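You operate a simulated robot arm through the tools that you are given. There is no shell and no other tool. Be economical: measure what you need, move in short steps, check, and stop when the job is done.

Carry out the task below with a simulated robot arm. There is one attempt and no reset: what you move stays moved.

TASK
Push the drawer under the bowl shut. Close the drawer under the soap. Shut the white door. Close the blue door. Fetch the wooden dish and set it on the top of the dresser. The order is free.
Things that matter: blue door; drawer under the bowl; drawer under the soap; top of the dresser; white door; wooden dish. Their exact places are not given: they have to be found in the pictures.

The check looks at the end state, three seconds after you hand in, the way a careful person would. Anything else that was tipped, shoved, dropped, spilled or broken makes it a failure.

THE ROBOT
A 7-joint arm with a vacuum gripper on a trunk, on a base that drives. Base frame: it is fixed to the floor where the robot stands at the start and does not move with it; the origin is under the middle of the robot, x ahead of it, y to its left, z up. Lengths are in m, angles in rad, forces in N, time in s.
With the tool pointing down near the work surface it reaches from about 0.1 to 0.92 m from the robot's upright axis, wherever it stands. Its first joint turns from -2.897 to 2.897 rad. Places, roughly: blue door [1.7, -1.2, 1]; drawer under the bowl [0.8, 0.2, 0.7]; drawer under the soap [1.8, -0.5, 0.7]; top of the dresser [-2.4, -0.2, 0.8]; white door [1.7, -1.2, 1]; wooden dish (13x9x4 cm) [1.1, -2.4, 0.5]. Payload 1.06 kg.
Tool frame: the origin (TCP) lies in the middle of the cups' lips, and z points out of the cups. The gripper has 1 cup of 0.024 m across, covering 0.024 by 0.024 m (tool x, y); the bellows give 0.008 m. With the vacuum on, a cup seals on a smooth face that it is pressed against (1 to 4 N); it does not hold porous or soft things. The pull reaches 23 N.
Orientation is told as [roll, pitch, yaw] about the base's x, y, z axes, in that order, counted from this pose: with the cups facing straight down, the tool's x points along the base's -x, its y along +y and its z along -z.

THE INTERFACE
- The arm moves only by the tool arm_command. Its argument "series" is a list of rows, each an object (a shift or turn left out is 0, a gripper value left out holds the last) with "xyz": the shift along the tool's x, y, z in m, a list of three; "rotation": the turn, a rotation vector about the tool's x, y, z in rad, a list of three; "vacuum": the vacuum: 1 switches it on, -1 off. In form: [{"xyz": [x, y, z], "rotation": [wx, wy, wz], "vacuum": vacuum}, ...]. A call has 1 to 10 rows; each row shifts and turns the commanded pose from where the row before left it, along the tool's axes as they then stand. A row lasts 0.2 s, in which the tool goes at most 0.05 m and 0.15 rad; a call with a longer step from one row to the next is refused whole, and so is a gripper value outside its range. Where a pose cannot be reached the arm comes as near as it can. A force on the tool above 40 N (or 10 N above the force at the start of the call, whichever is more), or a blocked arm, ends the call early, and 0.2 s more pass. The pull builds up within a second once a cup has sealed. Time passes only in rows, and 0.2 s behind the last, so rows that do not move give it time. The reply holds the time, the measured pose of the TCP, the force on the tool along the base axes and the pull of the vacuum, in the units named above and with some noise, with the torque about the TCP (base axes, N m) and any sound that the robot's microphone picked up, and new pictures: "views" is both (left out), scene, wrist or none.
- Cameras (640 x 400 px; columns grow to the right, rows downward): "scene" is now at [0.177, 0.2071, 1.4659]; the picture's right is [-0.27, -0.96, 0.00], its down [-0.79, 0.22, -0.57] and it looks along [0.55, -0.16, -0.82] (base axes); focal length 277 px, centre (320, 200). "wrist" rides on the gripper at [0.078, 0.019, -0.096] in the tool frame; the picture's right is [-0.24, 0.97, 0.00], its down [-0.71, -0.17, -0.68] and it looks along [-0.67, -0.16, 0.73] (tool axes); focal length 243 px, centre (320, 200).
- base_move(legs): drives the robot by 1 to 6 legs, each [ahead, left, turn to the left] in m, m and rad, along the robot's own axes; the way and the turn of a leg run together, so that a leg with both is an arc; at most 1.5 m and 3.142 rad a leg. The arm and the cameras ride along, it lands a little off, and it stops where it bumps. It gives what a move gives, and a new picture of the scene camera.
- head_to(pan, tilt): turns the head with the scene camera to pan (to the left, within 2.094 rad either way) and tilt (down, from -0.506 to 1.204), counted from straight ahead of the robot. It gives what a move gives, and a new picture of the scene camera.
- locate(camera, pixels): there is no depth. For up to 12 entries [column, row, z] of the newest picture of that camera ("zoom" is the newest enlarged one), the place [x, y] in the base frame at which the ray of that pixel passes the height z, good to about 0.002 m, but the place of the scene camera against the robot may be out by one fixed shift of up to 0.025 m in any direction. The clock stands still meanwhile.
- inspect(camera, box): a new picture of the part [left, top, right, bottom] of that camera's present view, enlarged. The clock stands still meanwhile.
- hand_in(): hands the job in; it is judged then, once.

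Work in short steps. Measure before you move; look again where a grasp or a placing could have gone wrong, and mend it. You have 110 turns and 260 pictures in all, those below and enlarged ones among them. Switch the vacuum off and draw the arm clear of the work before you hand the job in, unless the task says otherwise; then end with one line.

The tools are called after "Emit:" as a command line: name --argument value ..., lists and objects as JSON in quotes. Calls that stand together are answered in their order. arm_command: Moves the arm, as the interface text tells. Its arguments: {"type":"object","properties":{"series":{"type":"array","items":{"type":"object","properties":{"xyz":{"type":"array","items":{"type":"number"}},"rotation":{"type":"array","items":{"type":"number"}},"vacuum":{"type":"number"}}}},"views":{"type":"string","enum":["both","scene","wrist","none"]}},"required":["series"]} The other tools are called the same way: base_move (legs) drives the base; head_to (pan, tilt) turns the head that bears the scene camera; locate (camera, pixels) gives the place at which the rays of pixels pass given heights; inspect (camera, box) takes an enlarged picture of a part of a camera's view; hand_in () hands the job in.

At the start:

```text
time: 0.0
ee_pos: [0.5889, 0.0424, 1.0198]
ee_rot: [0.0, 0.0, 0.001]
ft_force: [0.3, -0.5, -0.2]
ft_torque: [-0.01, 0.01, -0.02]
pull: 0.1
robot x, y, heading: [0.0002, -0.0002, 0.001]
head pan, tilt: [-0.276, 0.962]
```

scene: 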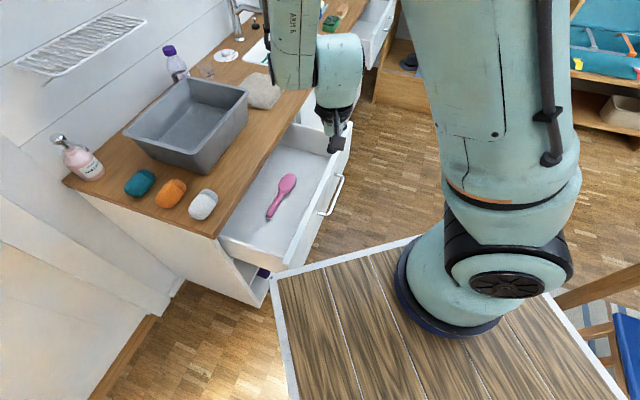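
wrist: 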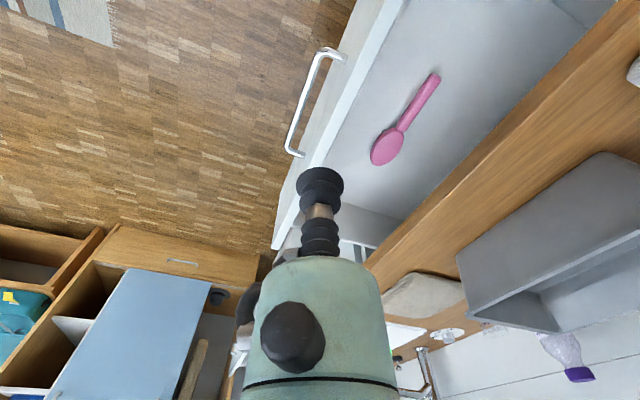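

The scene shows an open drawer with a pink brush at (285,190), under the grey basin. I look round with the head first.

Emit:
head_to --pan -0.3 --tilt 0.45

Emit:
head_to --pan -1.1 --tilt 0.5

Emit:
head_to --pan -2.09 --tilt 0.5

Emit:
head_to --pan 2.09 --tilt 0.5

Emit:
head_to --pan 0.4 --tilt 0.6

```text
time: 0.9
ee_pos: [0.588, 0.0446, 1.0208]
ee_rot: [0.001, 0.0, -0.001]
ft_force: [0.4, 0.5, 0.0]
ft_torque: [0.03, -0.01, 0.0]
pull: 0.0
robot x, y, heading: [0.0023, 0.0012, -0.003]
head pan, tilt: [-0.3, 0.45]
```

scene: 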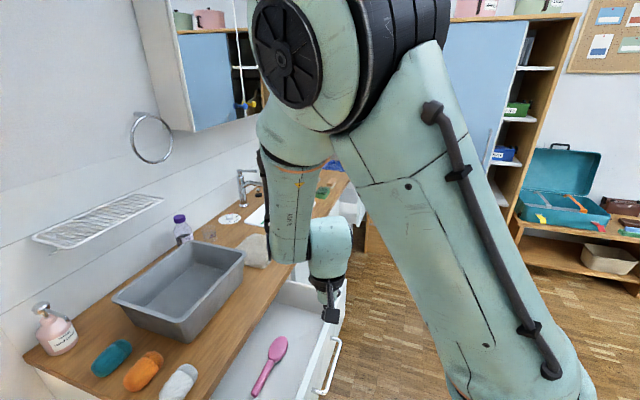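

```text
time: 2.1
ee_pos: [0.5869, 0.0438, 1.0209]
ee_rot: [0.0, -0.001, 0.0]
ft_force: [-0.4, 0.1, 0.1]
ft_torque: [0.04, 0.0, 0.0]
pull: 0.0
robot x, y, heading: [0.0016, 0.0024, 0.003]
head pan, tilt: [-1.1, 0.499]
```

scene: 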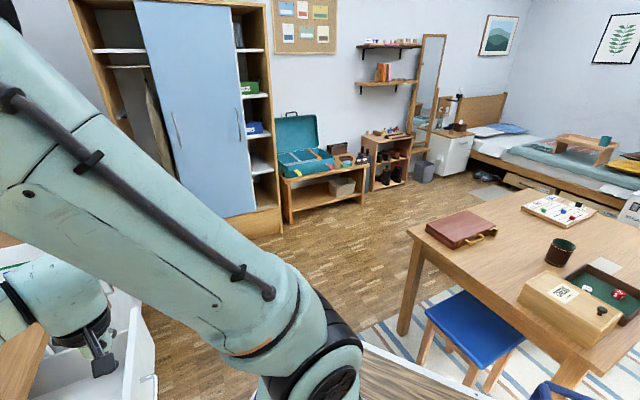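

```text
time: 3.3
ee_pos: [0.5878, 0.0436, 1.0195]
ee_rot: [-0.001, 0.0, -0.001]
ft_force: [0.2, -0.5, 0.0]
ft_torque: [0.0, -0.04, -0.03]
pull: 0.1
robot x, y, heading: [0.0026, 0.0009, 0.005]
head pan, tilt: [-2.089, 0.499]
```

scene: 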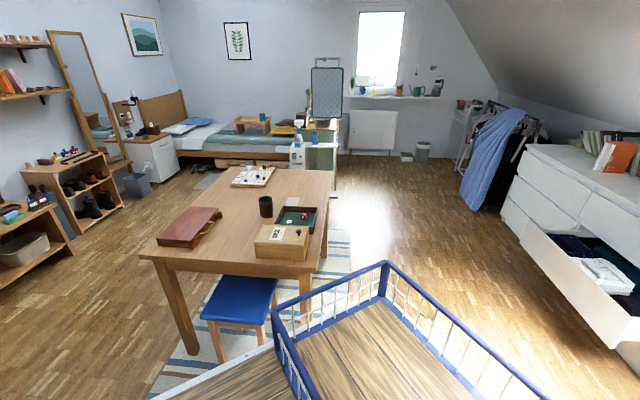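

```text
time: 6.7
ee_pos: [0.5881, 0.0435, 1.0196]
ee_rot: [0.0, 0.0, 0.0]
ft_force: [-0.2, 0.5, -0.3]
ft_torque: [-0.01, -0.01, 0.0]
pull: 0.0
robot x, y, heading: [-0.0017, 0.0005, -0.002]
head pan, tilt: [2.089, 0.499]
```

scene: 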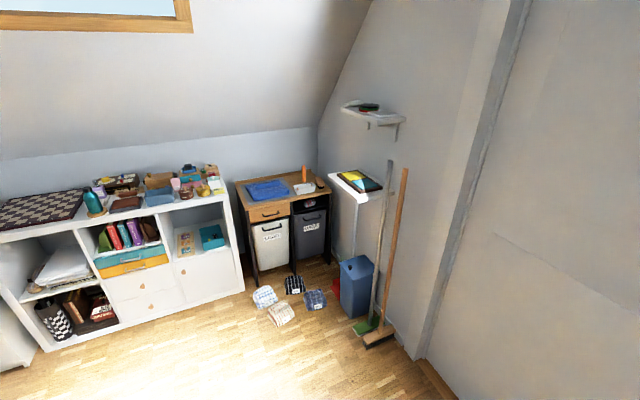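

```text
time: 8.4
ee_pos: [0.5868, 0.0432, 1.0205]
ee_rot: [0.001, 0.0, 0.001]
ft_force: [0.5, -0.5, 0.4]
ft_torque: [0.0, 0.0, 0.0]
pull: 0.1
robot x, y, heading: [-0.0, -0.0015, 0.0]
head pan, tilt: [0.4, 0.6]
```

scene: 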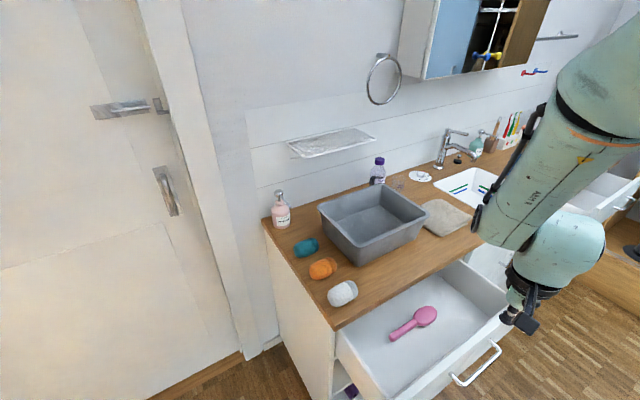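

I inspect the regions around the wardrobe and bench, where the dish and doors should be.

Emit:
head_to --pan -1.0 --tilt 0.4

Emit:
inspect --camera "scene" --box '[220, 100, 460, 250]'

Emit:
inspect --camera "scene" --box '[0, 0, 320, 200]'

```text
time: 10.0
ee_pos: [0.5879, 0.0436, 1.0188]
ee_rot: [-0.001, 0.0, 0.0]
ft_force: [0.5, -0.7, -0.2]
ft_torque: [0.0, -0.01, 0.02]
pull: 0.0
robot x, y, heading: [0.0011, 0.0001, 0.001]
head pan, tilt: [-1.0, 0.4]
```

scene: 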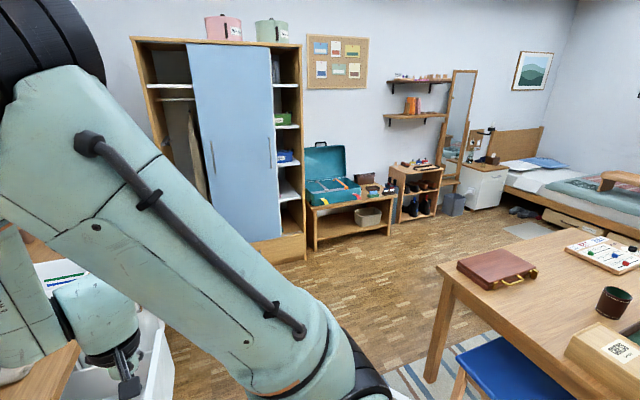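

```text
2.67 times, centred on (340, 175) of scene
```

zoom: 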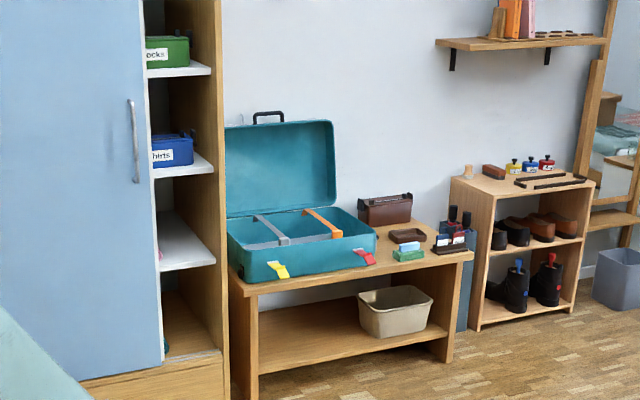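

```text
2.00 times, centred on (160, 100) of scene
```

zoom: 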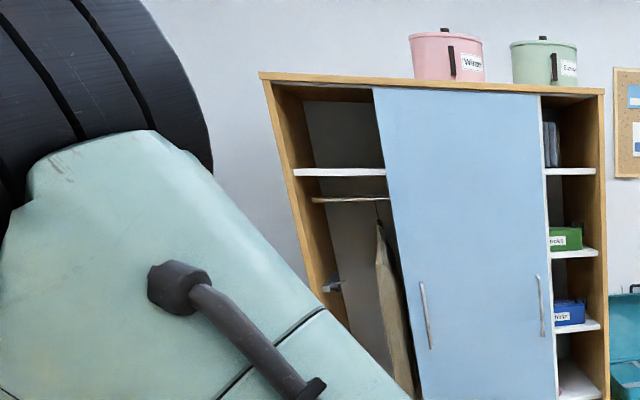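

I go back to the initial head view to measure the first drawer front and the counter.

Emit:
head_to --pan -0.1 --tilt 0.9

Emit:
inspect --camera "scene" --box '[160, 80, 400, 230]'

Emit:
inspect --camera "wrist" --box '[200, 0, 520, 200]'

```text
time: 11.2
ee_pos: [0.5888, 0.0446, 1.0196]
ee_rot: [0.001, 0.0, -0.001]
ft_force: [0.5, -1.2, -0.2]
ft_torque: [0.0, 0.01, 0.02]
pull: 0.0
robot x, y, heading: [0.0022, -0.0031, -0.003]
head pan, tilt: [-0.099, 0.901]
```

scene: 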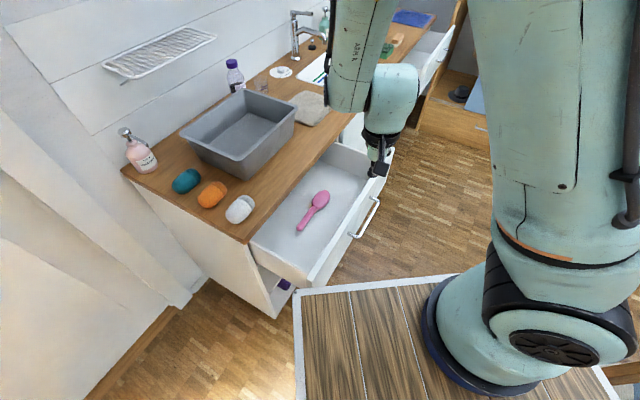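

```text
2.67 times, centred on (280, 155) of scene
```

zoom: 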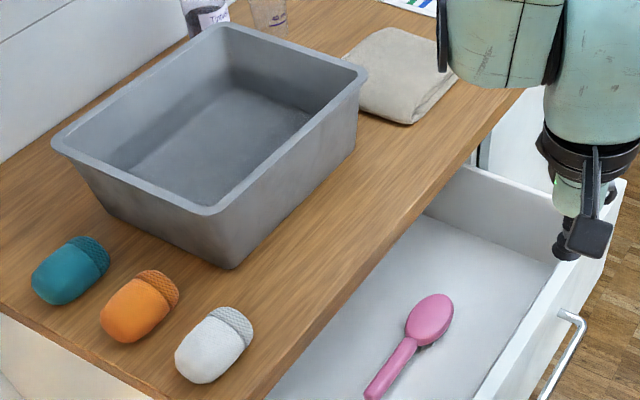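

```text
2.00 times, centred on (360, 100) of wrist
```

zoom: 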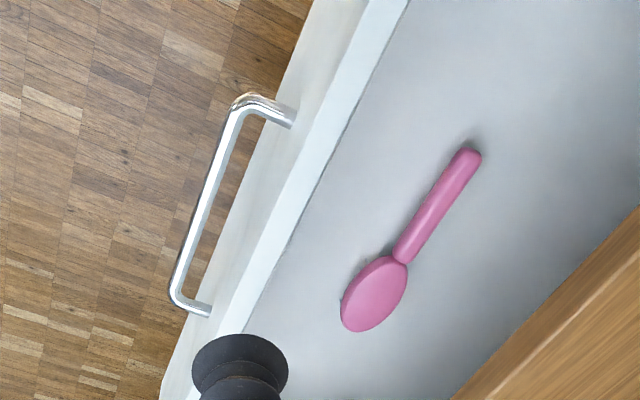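

I measure rim, handle and counter edge from both cameras at a few heights.

Emit:
locate --camera "wrist" --pixels '[[318, 62, 0.65], [318, 62, 0.7], [286, 148, 0.65], [286, 148, 0.7], [383, 2, 0.75], [383, 2, 0.7], [300, 148, 0.75], [300, 148, 0.7], [390, 75, 0.7], [386, 155, 0.7]]'

Emit:
locate --camera "scene" --pixels '[[352, 236, 0.65], [352, 236, 0.7], [377, 199, 0.65], [377, 199, 0.7], [308, 283, 0.75], [308, 283, 0.7], [391, 150, 0.75], [391, 150, 0.7], [245, 243, 0.85], [245, 243, 0.8], [355, 115, 0.85], [355, 115, 0.8]]'

```text
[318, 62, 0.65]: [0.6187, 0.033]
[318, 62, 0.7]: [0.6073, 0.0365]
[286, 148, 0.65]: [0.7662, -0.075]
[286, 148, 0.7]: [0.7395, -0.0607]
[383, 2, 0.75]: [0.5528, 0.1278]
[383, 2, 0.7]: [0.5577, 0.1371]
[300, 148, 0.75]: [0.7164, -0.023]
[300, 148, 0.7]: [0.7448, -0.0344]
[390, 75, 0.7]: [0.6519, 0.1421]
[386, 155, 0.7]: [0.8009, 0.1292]
```

```text
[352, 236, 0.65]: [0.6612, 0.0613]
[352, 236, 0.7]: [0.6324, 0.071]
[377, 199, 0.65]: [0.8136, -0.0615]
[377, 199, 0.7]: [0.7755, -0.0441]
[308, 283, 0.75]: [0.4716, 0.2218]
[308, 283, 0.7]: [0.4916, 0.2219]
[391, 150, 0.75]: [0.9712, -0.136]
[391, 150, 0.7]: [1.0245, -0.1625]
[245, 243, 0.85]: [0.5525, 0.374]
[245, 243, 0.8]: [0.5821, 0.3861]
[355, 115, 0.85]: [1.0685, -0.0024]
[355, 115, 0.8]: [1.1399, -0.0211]
```

The counter runs along (0.81,-0.59), so the drawer closes along n≈(0.59,0.81). I turn the tool: yaw -0.63, then tilt it to point along n while staying high.

Emit:
arm_command --series '[{"rotation": [0, 0, 0.126]}, {"rotation": [0, 0, 0.126]}, {"rotation": [0, 0, 0.126]}, {"rotation": [0, 0, 0.126]}, {"rotation": [0, 0, 0.126]}, {"rotation": [-0.1428, 0, 0]}, {"rotation": [-0.1428, 0, 0]}, {"rotation": [-0.1428, 0, 0]}, {"rotation": [-0.1428, 0, 0]}, {"rotation": [-0.1428, 0, 0]}]' --views "none"

Emit:
arm_command --series '[{"rotation": [-0.1428, 0, 0]}, {"rotation": [-0.1428, 0, 0]}, {"rotation": [-0.1428, 0, 0]}, {"rotation": [-0.1428, 0, 0]}, {"rotation": [-0.1428, 0, 0]}, {"rotation": [-0.1428, 0, 0]}, {}, {}]'

```text
time: 13.4
ee_pos: [0.589, 0.0431, 1.019]
ee_rot: [0.716, 0.0, -0.631]
ft_force: [-0.1, 0.3, 0.4]
ft_torque: [0.01, 0.01, -0.01]
pull: 0.1
robot x, y, heading: [-0.0007, -0.0013, -0.001]
head pan, tilt: [-0.099, 0.901]
```

```text
time: 15.2
ee_pos: [0.5934, 0.0419, 1.0194]
ee_rot: [1.571, 0.001, -0.631]
ft_force: [-0.3, -1.0, -0.4]
ft_torque: [0.01, -0.01, 0.01]
pull: 0.0
out of reach, approached as far as the arm can: row 2
robot x, y, heading: [0.0002, 0.0005, -0.006]
head pan, tilt: [-0.099, 0.901]
```

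scene: 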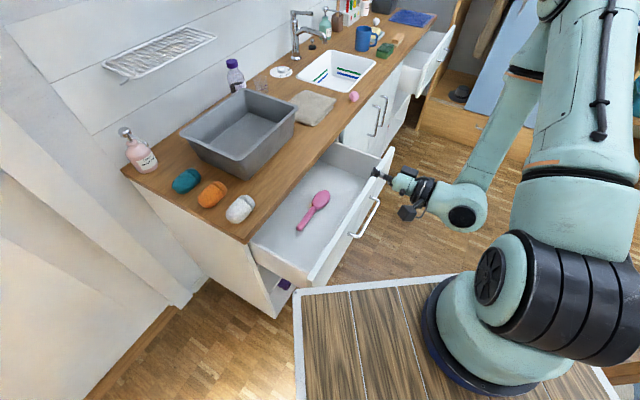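
wrist: 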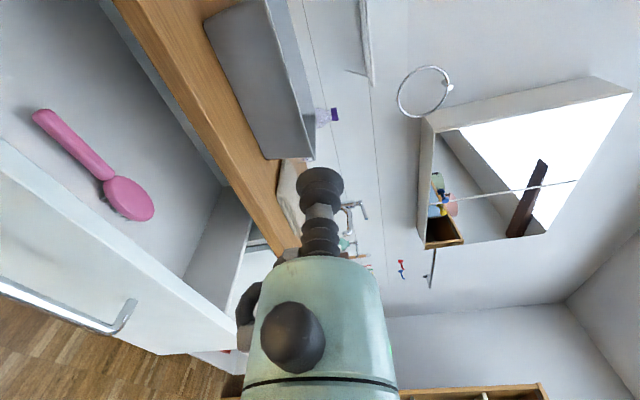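

Tool now points along n with tool y up. I back off 0.15 m, then lower 0.2 m to view the front panel.

Emit:
arm_command --series '[{"xyz": [0, 0, -0.05]}, {"xyz": [0, 0, -0.05]}, {"xyz": [0, 0, -0.05]}, {"xyz": [0, -0.05, 0]}, {"xyz": [0, -0.05, 0]}, {"xyz": [0, -0.05, 0]}, {"xyz": [0, -0.05, 0]}, {}]'

```text
time: 16.4
ee_pos: [0.5089, -0.0784, 0.9941]
ee_rot: [1.542, -0.095, -0.627]
ft_force: [0.6, 0.9, -0.1]
ft_torque: [0.0, -0.01, -0.02]
pull: 0.1
robot x, y, heading: [0.0033, -0.001, -0.0]
head pan, tilt: [-0.099, 0.901]
stopped in row 6: the arm was blocked; the commanded pose is now the measured one
```

scene: 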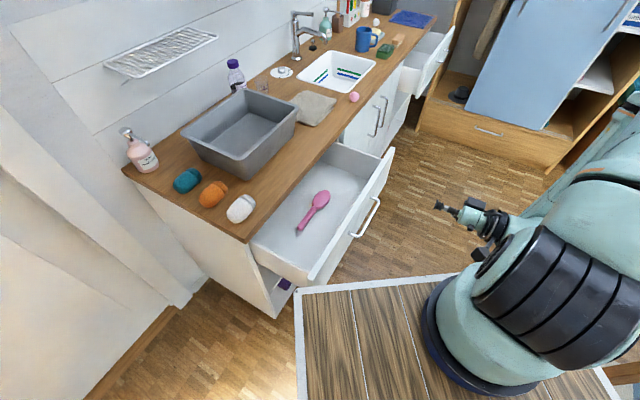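
wrist: 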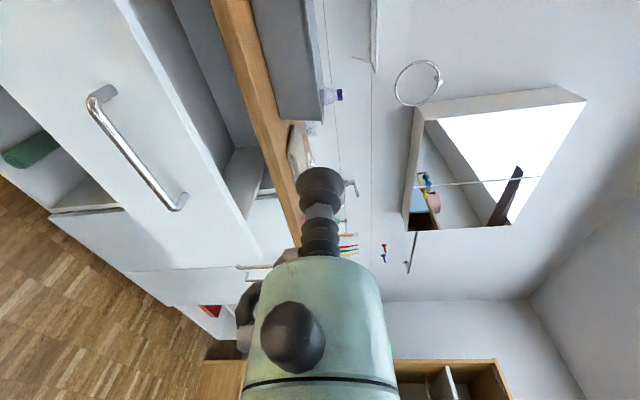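

The arm is cramped there, so I'll reposition the base alongside the counter with heading -0.63. First I check free floor space on the right side.

Emit:
head_to --pan -1.5 --tilt 0.95

Emit:
locate --camera "scene" --pixels '[[320, 200, 0]]'

```text
time: 17.9
ee_pos: [0.509, -0.078, 0.9937]
ee_rot: [1.542, -0.098, -0.626]
ft_force: [-0.1, 0.5, -0.5]
ft_torque: [-0.01, -0.04, 0.01]
pull: 0.0
robot x, y, heading: [-0.0004, 0.0008, 0.001]
head pan, tilt: [-1.499, 0.949]
```

scene: 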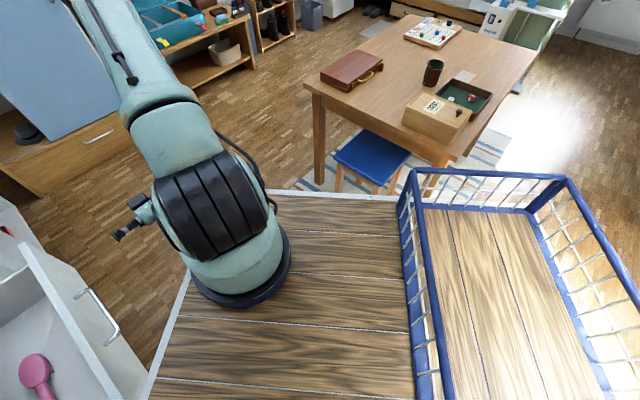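

```text
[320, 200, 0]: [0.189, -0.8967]
```

I measure the deck's corners, the stool, the table leg and the wardrobe plinth in this view.

Emit:
locate --camera "scene" --pixels '[[268, 190, 0.3], [150, 390, 0.3], [400, 197, 0.3], [268, 190, 0.2], [375, 184, 0.45], [333, 152, 0.45], [318, 187, 0], [305, 85, 0.72], [38, 197, 0], [130, 150, 0], [255, 70, 0], [437, 168, 0.72]]'

Emit:
head_to --pan -0.63 --tilt 0.75

```text
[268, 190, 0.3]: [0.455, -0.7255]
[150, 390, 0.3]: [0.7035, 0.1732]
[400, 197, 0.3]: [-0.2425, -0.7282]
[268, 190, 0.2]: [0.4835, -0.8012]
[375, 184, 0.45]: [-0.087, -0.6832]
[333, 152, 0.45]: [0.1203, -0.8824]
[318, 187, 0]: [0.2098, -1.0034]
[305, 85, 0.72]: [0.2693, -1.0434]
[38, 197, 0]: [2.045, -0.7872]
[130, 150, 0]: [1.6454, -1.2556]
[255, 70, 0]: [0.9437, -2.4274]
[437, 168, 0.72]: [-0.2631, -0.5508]
```

```text
time: 19.1
ee_pos: [0.5101, -0.0787, 0.9937]
ee_rot: [1.542, -0.097, -0.63]
ft_force: [-0.2, 0.4, -0.2]
ft_torque: [0.02, -0.01, 0.0]
pull: 0.1
robot x, y, heading: [0.0015, 0.0032, -0.001]
head pan, tilt: [-0.63, 0.75]
```

scene: 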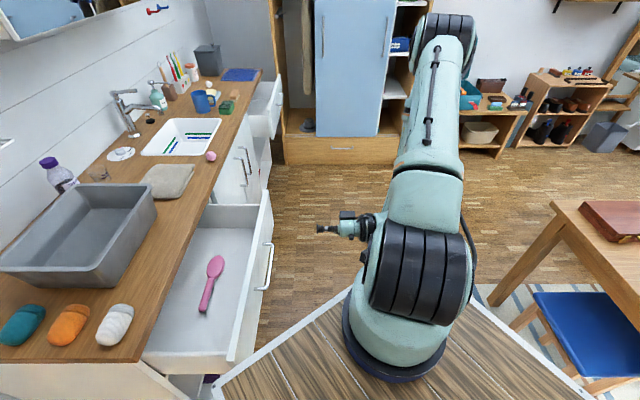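

I need the deck height; I use the robot's base disc (centred at the origin) to find it.

Emit:
locate --camera "scene" --pixels '[[395, 382, 0.3], [395, 382, 0.4], [395, 382, 0.48], [343, 320, 0.3], [343, 320, 0.4], [343, 320, 0.48], [447, 345, 0.4], [447, 345, 0.48], [215, 385, 0.4], [215, 385, 0.48], [350, 290, 0.4], [350, 290, 0.48]]'

Emit:
inspect --camera "scene" --box '[120, 250, 360, 400]'

```text
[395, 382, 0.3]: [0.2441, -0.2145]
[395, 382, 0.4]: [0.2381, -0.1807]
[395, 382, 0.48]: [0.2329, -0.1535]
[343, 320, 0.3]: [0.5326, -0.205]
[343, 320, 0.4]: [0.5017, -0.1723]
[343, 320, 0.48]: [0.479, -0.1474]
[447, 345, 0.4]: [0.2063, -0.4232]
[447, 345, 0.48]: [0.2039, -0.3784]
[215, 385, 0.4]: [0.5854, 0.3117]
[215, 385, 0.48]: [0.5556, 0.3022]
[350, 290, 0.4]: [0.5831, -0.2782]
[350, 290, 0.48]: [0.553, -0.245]
```

```text
2.67 times, centred on (240, 325) of scene
```

zoom: 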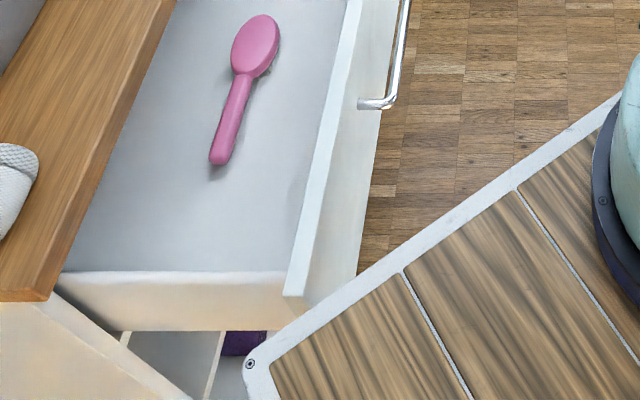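

I check the camera against the known cup tip at (320,229), and measure deck edges for the size of the base.

Emit:
locate --camera "scene" --pixels '[[320, 229, 0.994], [395, 340, 0.45], [395, 340, 0.8], [590, 395, 0.3], [590, 395, 0.45], [480, 300, 0.3], [480, 300, 0.45], [185, 285, 0.85], [262, 75, 0.85], [302, 160, 0], [395, 160, 0], [155, 345, 0.75]]'

Emit:
head_to --pan 0.6 --tilt 1.2

Emit:
head_to --pan 2.09 --tilt 1.1

Emit:
head_to --pan -2.09 --tilt 1.0

```text
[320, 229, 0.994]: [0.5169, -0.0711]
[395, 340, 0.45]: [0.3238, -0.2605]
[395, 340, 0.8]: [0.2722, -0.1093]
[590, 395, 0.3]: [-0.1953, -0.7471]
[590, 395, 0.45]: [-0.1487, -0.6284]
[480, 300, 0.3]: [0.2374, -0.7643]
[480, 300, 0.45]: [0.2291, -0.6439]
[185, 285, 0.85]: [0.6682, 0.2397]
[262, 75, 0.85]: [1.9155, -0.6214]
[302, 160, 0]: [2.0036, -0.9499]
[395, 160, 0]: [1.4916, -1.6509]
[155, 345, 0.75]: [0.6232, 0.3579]
```

```text
time: 20.5
ee_pos: [0.5103, -0.079, 0.9943]
ee_rot: [1.54, -0.1, -0.628]
ft_force: [0.5, 0.6, -0.2]
ft_torque: [-0.01, 0.03, 0.01]
pull: 0.0
robot x, y, heading: [-0.0003, -0.0002, 0.0]
head pan, tilt: [0.6, 1.201]
```

scene: 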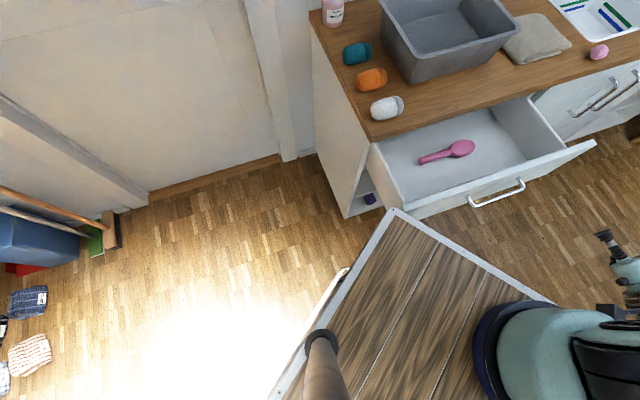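

```text
time: 22.1
ee_pos: [0.511, -0.0796, 0.9938]
ee_rot: [1.538, -0.099, -0.628]
ft_force: [-0.9, 0.0, 0.5]
ft_torque: [0.01, 0.05, 0.03]
pull: 0.1
robot x, y, heading: [0.0004, -0.0048, -0.001]
head pan, tilt: [2.089, 1.1]
```

scene: 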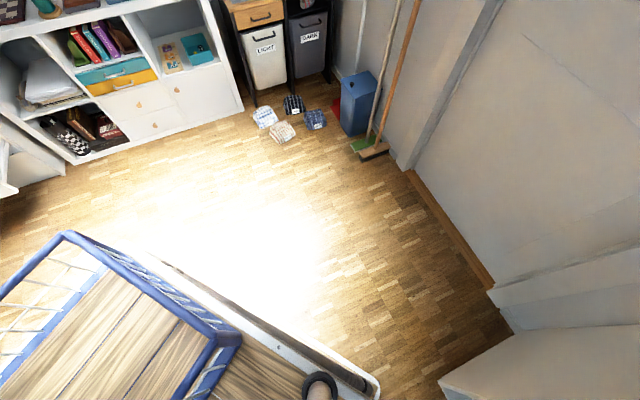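

```text
time: 25.5
ee_pos: [0.5111, -0.0792, 0.9932]
ee_rot: [1.541, -0.103, -0.629]
ft_force: [-0.3, -0.4, -0.2]
ft_torque: [-0.01, 0.01, 0.01]
pull: 0.1
robot x, y, heading: [-0.0019, 0.0002, -0.0]
head pan, tilt: [-2.089, 1.0]
```

scene: 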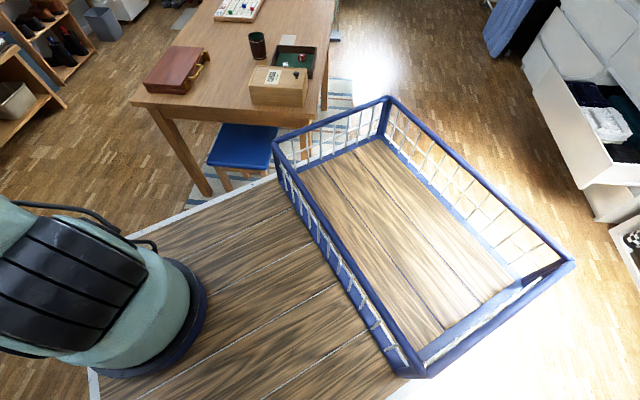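

To settle the deck's real size and height, I use the accurate wrist camera: bring the tool back to vertical and look down at the deck corner.

Emit:
arm_command --series '[{"rotation": [0.1428, 0, 0]}, {"rotation": [0.1428, 0, 0]}, {"rotation": [0.1428, 0, 0]}, {"rotation": [0.1428, 0, 0]}, {"rotation": [0.1428, 0, 0]}, {"rotation": [0.1428, 0, 0]}, {"rotation": [0.1428, 0, 0]}, {"rotation": [0.1428, 0, 0]}, {"rotation": [0.1428, 0, 0]}, {"rotation": [0.1428, 0, 0]}]' --views "none"

Emit:
arm_command --series '[{"rotation": [0.1, 0.12, 0]}, {"rotation": [0, 0.14, 0]}, {"rotation": [0, 0.14, 0]}, {"rotation": [0, 0.14, 0]}, {"rotation": [0, 0.14, 0]}, {"rotation": [0, 0.14, 0]}, {}]' --views "wrist"

```text
time: 27.7
ee_pos: [0.5345, -0.1061, 0.9823]
ee_rot: [0.114, -0.099, -0.627]
ft_force: [-0.5, -0.7, 0.2]
ft_torque: [0.04, 0.02, 0.01]
pull: 0.1
out of reach, approached as far as the arm can: row 3, 4, 5, 6
robot x, y, heading: [-0.0029, -0.0056, -0.002]
head pan, tilt: [-2.089, 1.0]
```

```text
refused: row 1 steps farther than a row can; nothing moved
```

The combined turn was too long per row; I split it.

Emit:
arm_command --series '[{"rotation": [0.1, 0, 0]}, {"rotation": [0, 0.14, 0]}, {"rotation": [0, 0.14, 0]}, {"rotation": [0, 0.14, 0]}, {"rotation": [0, 0.14, 0]}, {"rotation": [0, 0.14, 0]}, {}]' --views "wrist"

```text
time: 29.3
ee_pos: [0.5346, -0.1034, 0.9818]
ee_rot: [0.017, 0.605, -0.617]
ft_force: [0.3, -0.4, -0.4]
ft_torque: [-0.02, 0.04, 0.03]
pull: 0.1
robot x, y, heading: [-0.0016, 0.0026, -0.004]
head pan, tilt: [-2.089, 1.0]
```

wrist: 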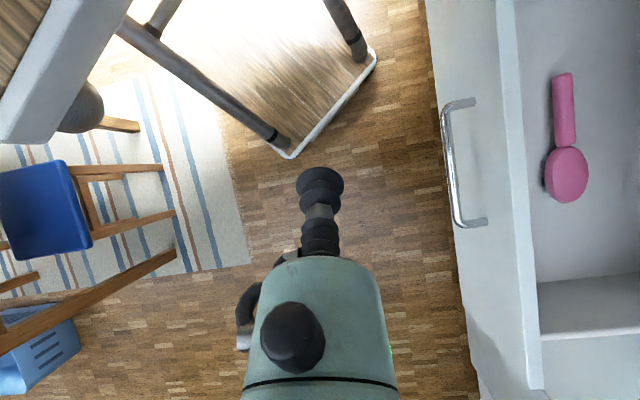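

This shows the robot stands on a two-tier cart: an upper deck (edge at (130,0)–(48,143)) and a lower shelf with corners (290,157) and (375,58). I locate them.

Emit:
locate --camera "wrist" --pixels '[[290, 157, 0.1], [375, 58, 0.1], [290, 157, 0.2], [375, 58, 0.2], [130, 0, 0.5], [48, 143, 0.5], [130, 0, 0.7], [48, 143, 0.7], [130, 0, 0.8], [48, 143, 0.8], [20, 200, 0.45], [95, 250, 0.45]]'

Emit:
locate --camera "wrist" --pixels '[[457, 222, 0.65], [443, 108, 0.65], [457, 222, 0.7], [443, 108, 0.7], [538, 388, 0.75], [538, 388, 0.7], [500, 5, 0.75], [500, 5, 0.7]]'

```text
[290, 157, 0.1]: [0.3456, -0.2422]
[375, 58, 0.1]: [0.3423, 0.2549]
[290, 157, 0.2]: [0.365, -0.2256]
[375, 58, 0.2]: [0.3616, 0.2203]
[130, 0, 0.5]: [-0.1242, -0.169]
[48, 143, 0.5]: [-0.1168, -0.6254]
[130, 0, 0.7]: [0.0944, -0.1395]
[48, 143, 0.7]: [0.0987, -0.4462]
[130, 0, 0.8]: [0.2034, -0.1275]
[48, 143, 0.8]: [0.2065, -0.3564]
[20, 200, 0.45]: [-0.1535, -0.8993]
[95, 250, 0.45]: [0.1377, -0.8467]
```

```text
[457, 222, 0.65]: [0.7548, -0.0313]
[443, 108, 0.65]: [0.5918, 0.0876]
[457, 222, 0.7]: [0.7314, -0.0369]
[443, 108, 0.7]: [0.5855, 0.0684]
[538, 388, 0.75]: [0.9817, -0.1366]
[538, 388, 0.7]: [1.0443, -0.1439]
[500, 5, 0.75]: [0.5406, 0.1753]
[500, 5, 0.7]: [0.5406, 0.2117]
```

So the cart is only about ±0.25 m wide, front at x≈0.36, with deck at z≈0.92. I measure the basket's rear in the current scene view.

Emit:
locate --camera "scene" --pixels '[[388, 98, 1.08], [275, 140, 1.08], [570, 262, 1.08], [415, 375, 1.08], [275, 177, 0.93], [125, 240, 0.93], [90, 380, 0.93], [185, 310, 0.93], [130, 100, 0.74], [312, 125, 0.74], [335, 0, 0.74], [205, 165, 0.45]]'

```text
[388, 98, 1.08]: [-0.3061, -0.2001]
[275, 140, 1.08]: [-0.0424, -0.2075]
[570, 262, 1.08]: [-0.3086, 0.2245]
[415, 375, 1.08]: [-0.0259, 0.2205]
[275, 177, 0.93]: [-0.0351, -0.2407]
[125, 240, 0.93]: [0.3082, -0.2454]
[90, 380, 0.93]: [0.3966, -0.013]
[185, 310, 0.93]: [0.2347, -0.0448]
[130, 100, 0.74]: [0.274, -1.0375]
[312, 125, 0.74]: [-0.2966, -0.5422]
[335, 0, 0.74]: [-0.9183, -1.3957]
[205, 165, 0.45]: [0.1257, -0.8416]
```

Footprint: x from -0.33 to 0.38, y ±0.25, so there is plenty of lane. I turn the base by -0.63 and shift alongside the counter.

Emit:
base_move --legs '[[0, 0, -0.63], [0.33, -0.19, 0]]'

Emit:
arm_command --series '[{"rotation": [0, -0.14, 0]}, {"rotation": [0, -0.14, 0]}, {"rotation": [0, -0.14, 0]}, {"rotation": [0, -0.14, 0]}, {"rotation": [0, -0.04, 0]}, {"rotation": [0, 0, -0.126]}, {"rotation": [0, 0, -0.126]}, {"rotation": [0, 0, -0.126]}, {"rotation": [0, 0, -0.126]}, {"rotation": [0, 0, -0.126]}]' --views "none"

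Emit:
head_to --pan 0.3 --tilt 0.8

```text
time: 33.4
ee_pos: [0.5225, -0.7458, 0.9802]
ee_rot: [0.016, 0.603, -1.246]
ft_force: [-0.2, -0.4, -0.8]
ft_torque: [-0.04, 0.0, 0.05]
pull: 0.0
robot x, y, heading: [0.1518, -0.3509, -0.631]
head pan, tilt: [-2.089, 1.0]
```

scene: 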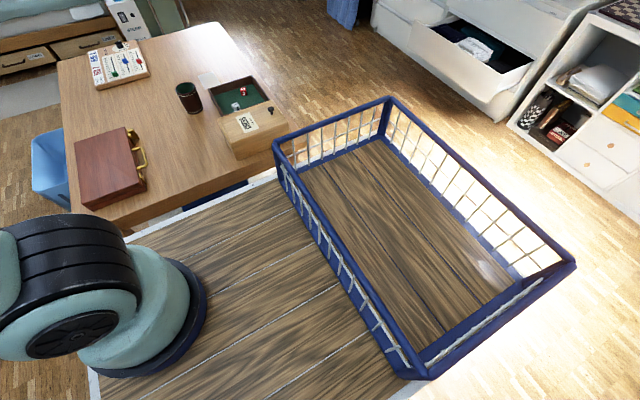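

```text
time: 35.6
ee_pos: [0.5228, -0.7458, 0.9827]
ee_rot: [0.012, -0.005, -0.623]
ft_force: [-0.5, 0.3, -0.5]
ft_torque: [-0.01, -0.01, 0.02]
pull: 0.0
robot x, y, heading: [0.1545, -0.344, -0.628]
head pan, tilt: [-2.089, 1.0]
```

```text
time: 37.8
ee_pos: [0.5239, -0.7457, 0.981]
ee_rot: [0.01, -0.007, -0.626]
ft_force: [-0.6, 0.4, 0.2]
ft_torque: [-0.01, 0.01, -0.01]
pull: 0.0
robot x, y, heading: [0.1515, -0.3448, -0.632]
head pan, tilt: [0.3, 0.799]
```

scene: 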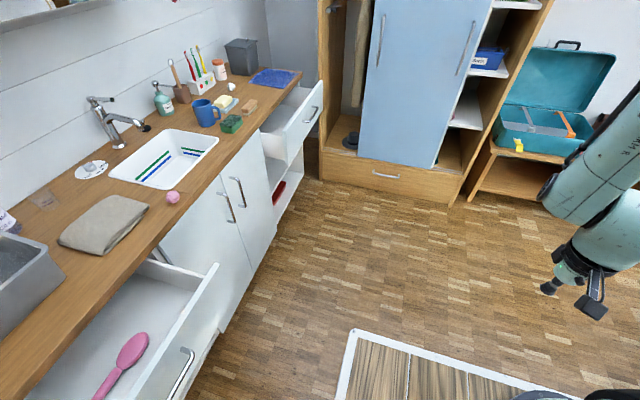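

Far drawer at (295,115) and wardrobe are now clear. I move the tool 0.40 m toward the counter (tool y), then tilt it to point at the counter.

Emit:
arm_command --series '[{"xyz": [0, 0.05, 0]}, {"xyz": [0, 0.05, 0]}, {"xyz": [0, 0.05, 0]}, {"xyz": [0, 0.05, 0]}, {"xyz": [0, 0.05, 0]}, {"xyz": [0, 0.05, 0]}, {"xyz": [0, 0.05, 0]}, {"xyz": [0, 0.05, 0]}, {"rotation": [-0.14, 0, 0]}, {"rotation": [-0.14, 0, 0]}]' --views "none"

Emit:
arm_command --series '[{"rotation": [-0.143, 0, 0]}, {"rotation": [-0.143, 0, 0]}, {"rotation": [-0.143, 0, 0]}, {"rotation": [-0.143, 0, 0]}, {"rotation": [-0.143, 0, 0]}, {"rotation": [-0.143, 0, 0]}, {"rotation": [-0.143, 0, 0]}, {"rotation": [-0.143, 0, 0]}, {"rotation": [-0.143, 0, 0]}, {}]'

```text
time: 40.0
ee_pos: [0.7546, -0.4188, 0.986]
ee_rot: [0.293, -0.006, -0.622]
ft_force: [-0.4, -0.8, -0.6]
ft_torque: [-0.04, 0.01, 0.0]
pull: 0.1
robot x, y, heading: [0.1531, -0.3463, -0.629]
head pan, tilt: [0.3, 0.799]
```

```text
time: 42.2
ee_pos: [0.7562, -0.4207, 0.9873]
ee_rot: [1.582, -0.007, -0.625]
ft_force: [0.0, 0.3, 0.3]
ft_torque: [-0.01, 0.02, 0.0]
pull: 0.1
robot x, y, heading: [0.1492, -0.3491, -0.634]
head pan, tilt: [0.3, 0.799]
```

scene: 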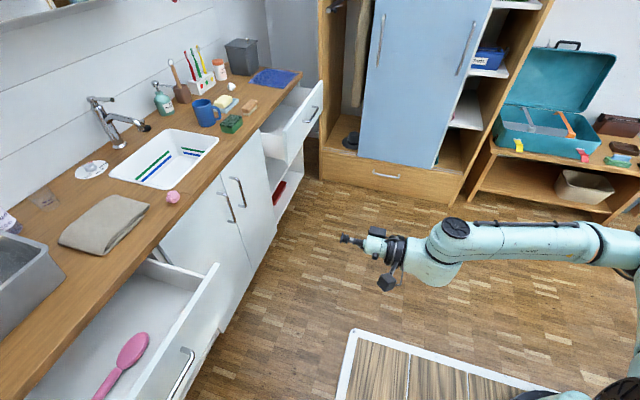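
wrist: 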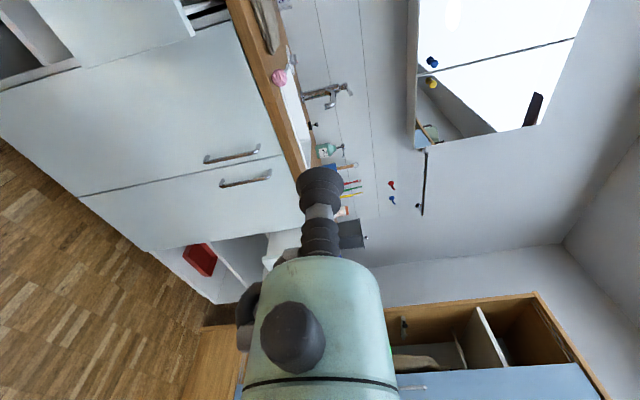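

TCP is at u≈0.86, n≈0.11; drawer centre is u≈0.53. I shift along tool x and lower, staying in front of the drawer.

Emit:
arm_command --series '[{"xyz": [0.05, 0, 0]}, {"xyz": [0.05, 0, 0]}, {"xyz": [0.05, 0, 0]}, {"xyz": [0.05, 0, 0]}, {"xyz": [0.05, 0, 0]}, {"xyz": [0.04, -0.03, 0]}, {"xyz": [0.03, -0.04, 0]}, {"xyz": [0, -0.05, 0]}, {"xyz": [0, -0.05, 0]}, {"xyz": [0, -0.05, 0]}]'

```text
time: 43.3
ee_pos: [0.6819, -0.3185, 0.9675]
ee_rot: [1.586, 0.0, -0.621]
ft_force: [-0.9, 1.8, 6.7]
ft_torque: [-0.25, 0.77, -0.24]
pull: 0.0
out of reach, approached as far as the arm can: row 2, 3, 4, 5
robot x, y, heading: [0.1522, -0.3478, -0.632]
head pan, tilt: [0.3, 0.799]
stopped in row 5: the force on the tool passed its limit (the readings are from after the stop); the commanded pose is now the measured one
```

scene: 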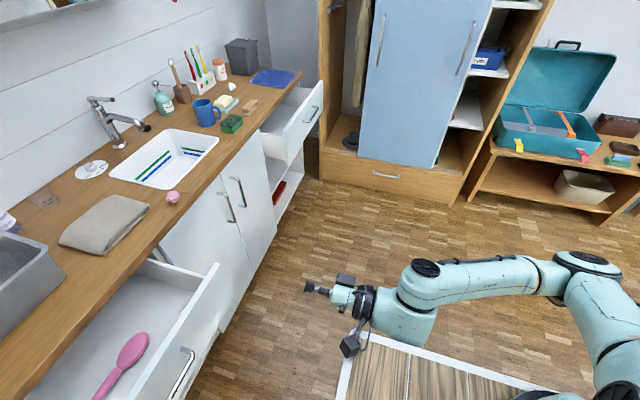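
wrist: 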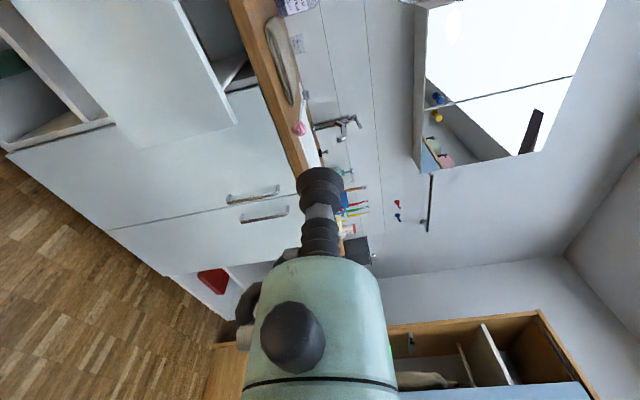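

The forearm touched the deck's edge. I move the tool forward clear of it, then move the base back 0.45 m and 0.17 m toward the counter so the drawer is ahead of the deck.

Emit:
arm_command --series '[{"xyz": [-0.05, 0.02, 0]}, {"xyz": [-0.05, 0.02, 0]}, {"xyz": [-0.05, 0, 0]}, {"xyz": [-0.05, 0, 0]}, {"xyz": [-0.05, 0, 0]}, {}]' --views "none"

Emit:
base_move --legs '[[-0.45, 0.12, 0]]'

```text
refused: row 1 steps farther than a row can; nothing moved
```

```text
time: 46.1
ee_pos: [0.3831, 0.0433, 0.9681]
ee_rot: [1.588, 0.001, -0.623]
ft_force: [0.7, 0.7, 22.0]
ft_torque: [-0.87, 2.73, -0.05]
pull: 0.1
robot x, y, heading: [-0.148, 0.0175, -0.634]
head pan, tilt: [0.3, 0.799]
```

scene: 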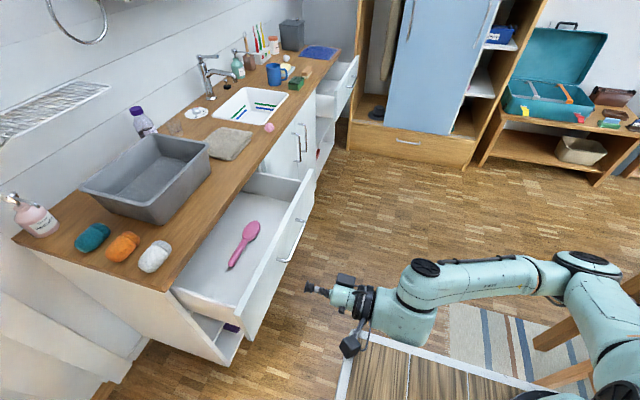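

The base is placed; the hand still presses on its own deck (22 N up). I lift, then move forward.

Emit:
arm_command --series '[{"xyz": [0, 0.03, 0]}, {"xyz": [-0.03, 0.03, 0]}, {"xyz": [-0.05, 0, 0]}, {"xyz": [-0.05, 0, 0]}, {"xyz": [-0.05, 0, 0]}, {"xyz": [-0.05, 0, 0]}, {"xyz": [-0.05, 0, 0]}, {}]'

```text
time: 47.9
ee_pos: [0.6194, -0.1223, 1.0257]
ee_rot: [1.589, 0.002, -0.625]
ft_force: [-0.3, 0.4, -0.1]
ft_torque: [0.0, 0.01, -0.01]
pull: 0.1
out of reach, approached as far as the arm can: row 1
robot x, y, heading: [-0.1509, 0.0136, -0.626]
head pan, tilt: [0.3, 0.799]
```

scene: 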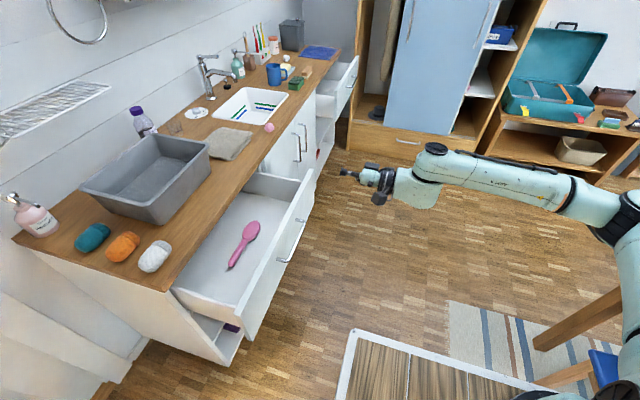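
wrist: 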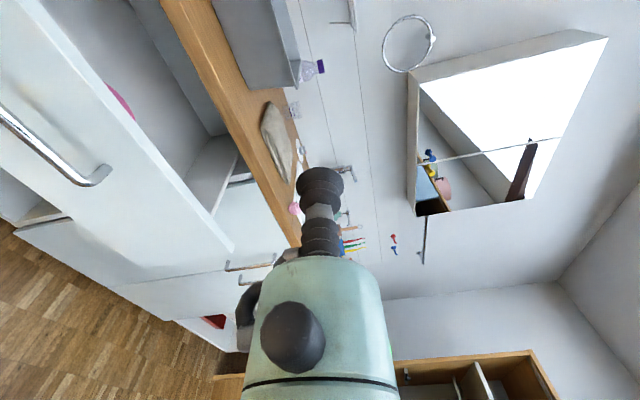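

TCP is at u≈0.57, n≈0.27, ahead of the front. I lower 0.29 m.

Emit:
arm_command --series '[{"xyz": [0, -0.05, 0]}, {"xyz": [0, -0.05, 0]}, {"xyz": [0, -0.05, 0]}, {"xyz": [0, -0.05, 0]}, {"xyz": [0, -0.05, 0]}, {"xyz": [0, -0.04, 0]}, {}]'

```text
time: 49.5
ee_pos: [0.6221, -0.1172, 0.7333]
ee_rot: [1.587, 0.0, -0.622]
ft_force: [0.3, -0.4, -0.7]
ft_torque: [0.01, 0.0, 0.01]
pull: 0.0
robot x, y, heading: [-0.1453, 0.0134, -0.629]
head pan, tilt: [0.3, 0.799]
```

scene: 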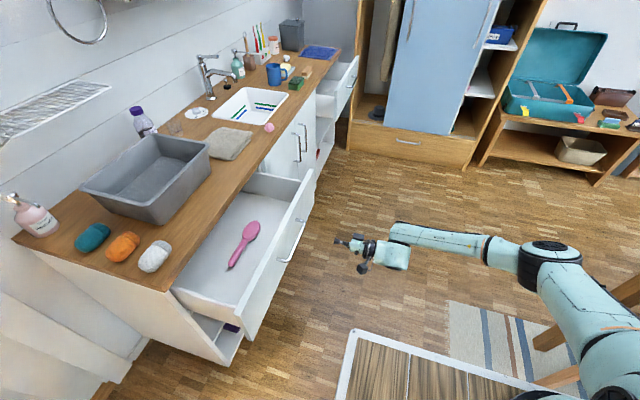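
wrist: 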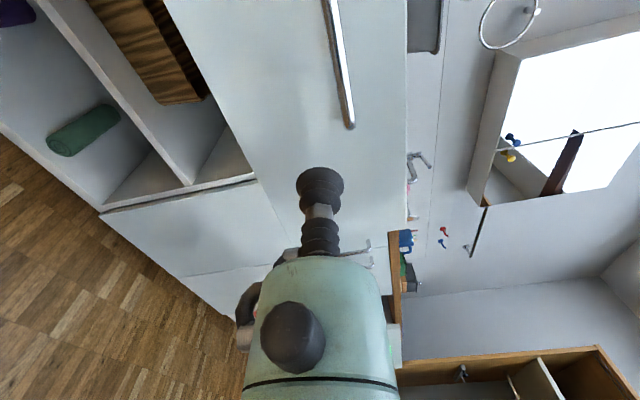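

The cup aims just below the handle on the panel. I lower 0.02 and advance gently until contact.

Emit:
arm_command --series '[{"xyz": [0, -0.02, 0]}, {"xyz": [0, 0, 0.04]}, {"xyz": [0, 0, 0.04]}, {"xyz": [0, 0, 0.03]}, {"xyz": [0, 0, 0.03]}, {"xyz": [0, 0, 0.03]}, {"xyz": [0, 0, 0.03]}, {}]'

```text
time: 51.3
ee_pos: [0.7393, 0.0475, 0.7188]
ee_rot: [1.587, 0.0, -0.624]
ft_force: [0.2, 0.4, 0.1]
ft_torque: [-0.03, 0.0, 0.0]
pull: 0.1
robot x, y, heading: [-0.15, 0.0125, -0.63]
head pan, tilt: [0.3, 0.799]
```

scene: 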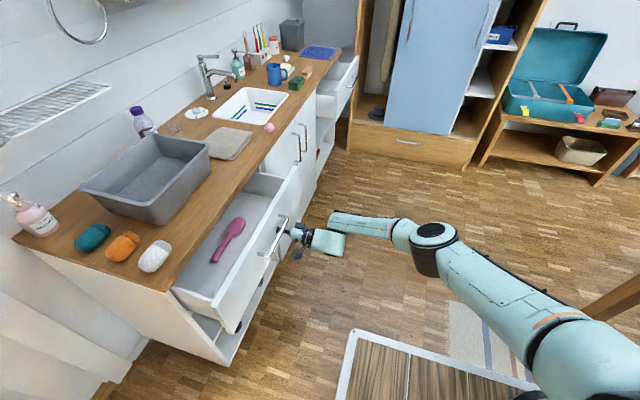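
wrist: 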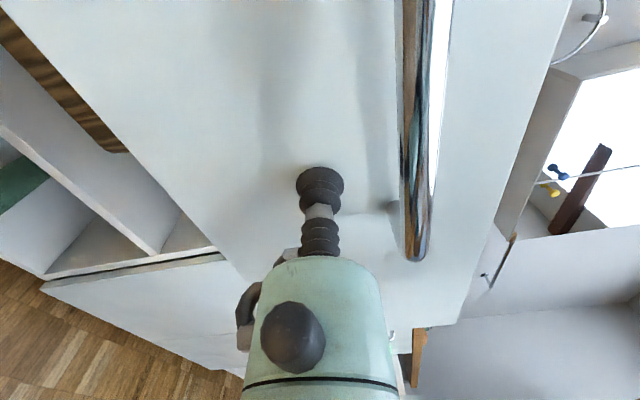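

Drawer is being pushed in with little resistance. I continue with smaller steps.

Emit:
arm_command --series '[{"xyz": [0, 0, 0.025]}, {"xyz": [0, 0, 0.025]}, {"xyz": [0, 0, 0.025]}, {"xyz": [0, 0, 0.02]}, {"xyz": [0, 0, 0.015]}, {}]'

```text
time: 52.7
ee_pos: [0.7741, 0.0959, 0.7213]
ee_rot: [1.588, 0.001, -0.623]
ft_force: [0.0, -0.6, 0.9]
ft_torque: [-0.01, 0.01, 0.0]
pull: 0.2
out of reach, approached as far as the arm can: row 3, 4, 5
robot x, y, heading: [-0.1455, 0.0163, -0.632]
head pan, tilt: [0.3, 0.799]
```

scene: 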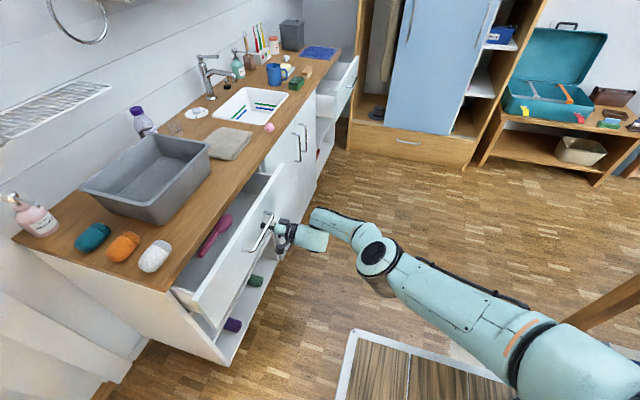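
wrist: 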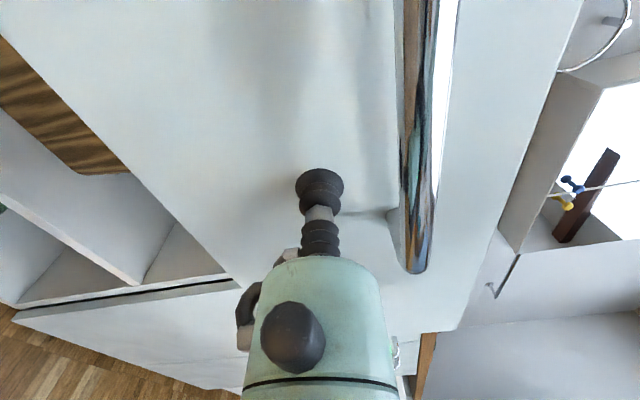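

Out of reach now with ~0.1 m to go. I retract 0.06, move the base 0.12 m left, then finish the push.

Emit:
arm_command --series '[{"xyz": [0, 0, -0.05]}, {"xyz": [0, 0, -0.05]}, {"xyz": [0, 0, -0.05]}, {}]' --views "none"

Emit:
base_move --legs '[[0, 0.13, 0]]'

```text
time: 53.7
ee_pos: [0.6852, -0.0277, 0.7193]
ee_rot: [1.587, 0.0, -0.624]
ft_force: [-0.4, 0.1, 0.2]
ft_torque: [-0.01, 0.06, -0.01]
pull: 0.1
robot x, y, heading: [-0.149, 0.0159, -0.632]
head pan, tilt: [0.3, 0.799]
```

```text
time: 55.0
ee_pos: [0.7624, 0.0785, 0.7183]
ee_rot: [1.588, 0.0, -0.62]
ft_force: [-0.1, -0.4, -0.2]
ft_torque: [0.0, 0.03, 0.03]
pull: 0.0
robot x, y, heading: [-0.0732, 0.1192, -0.623]
head pan, tilt: [0.3, 0.799]
```

scene: 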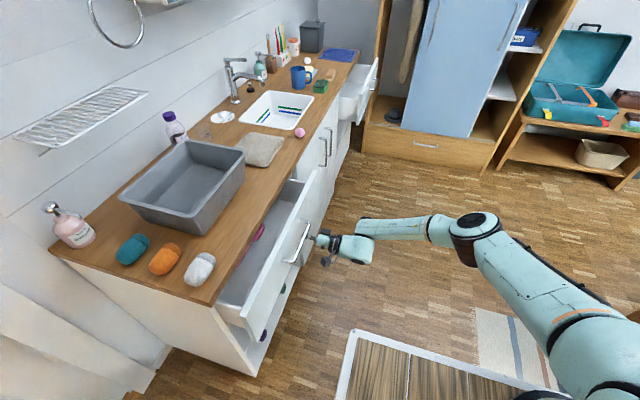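

Now I push the remaining distance, in small steps with the force limit as a stop.

Emit:
arm_command --series '[{"xyz": [0, 0, 0.025]}, {"xyz": [0, 0, 0.025]}, {"xyz": [0, 0, 0.025]}, {"xyz": [0, 0, 0.02]}, {"xyz": [0, 0, 0.02]}, {"xyz": [0, 0, 0.02]}, {"xyz": [0, 0, 0.02]}, {}]'

```text
time: 56.2
ee_pos: [0.8307, 0.1725, 0.7196]
ee_rot: [1.587, 0.001, -0.622]
ft_force: [-18.4, -17.2, 4.9]
ft_torque: [-0.06, 0.08, -0.11]
pull: 0.0
robot x, y, heading: [-0.0722, 0.1207, -0.628]
head pan, tilt: [0.3, 0.799]
stopped in row 6: the force on the tool passed its limit (the readings are from after the stop); the commanded pose is now the measured one
```

scene: 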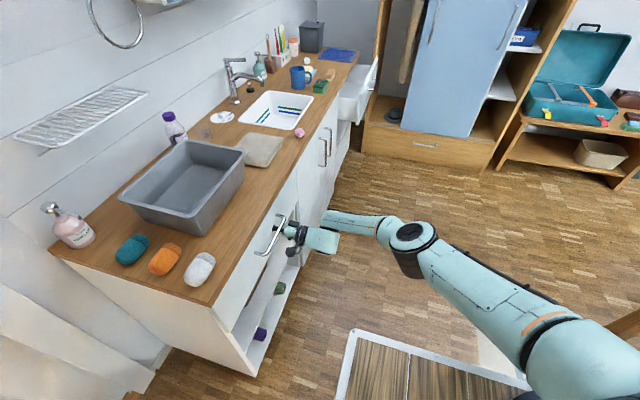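
wrist: 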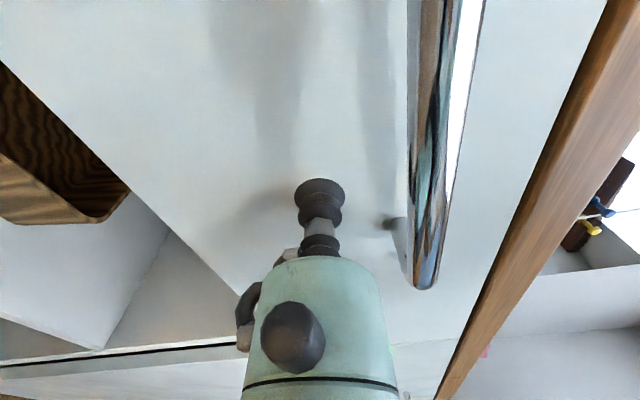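

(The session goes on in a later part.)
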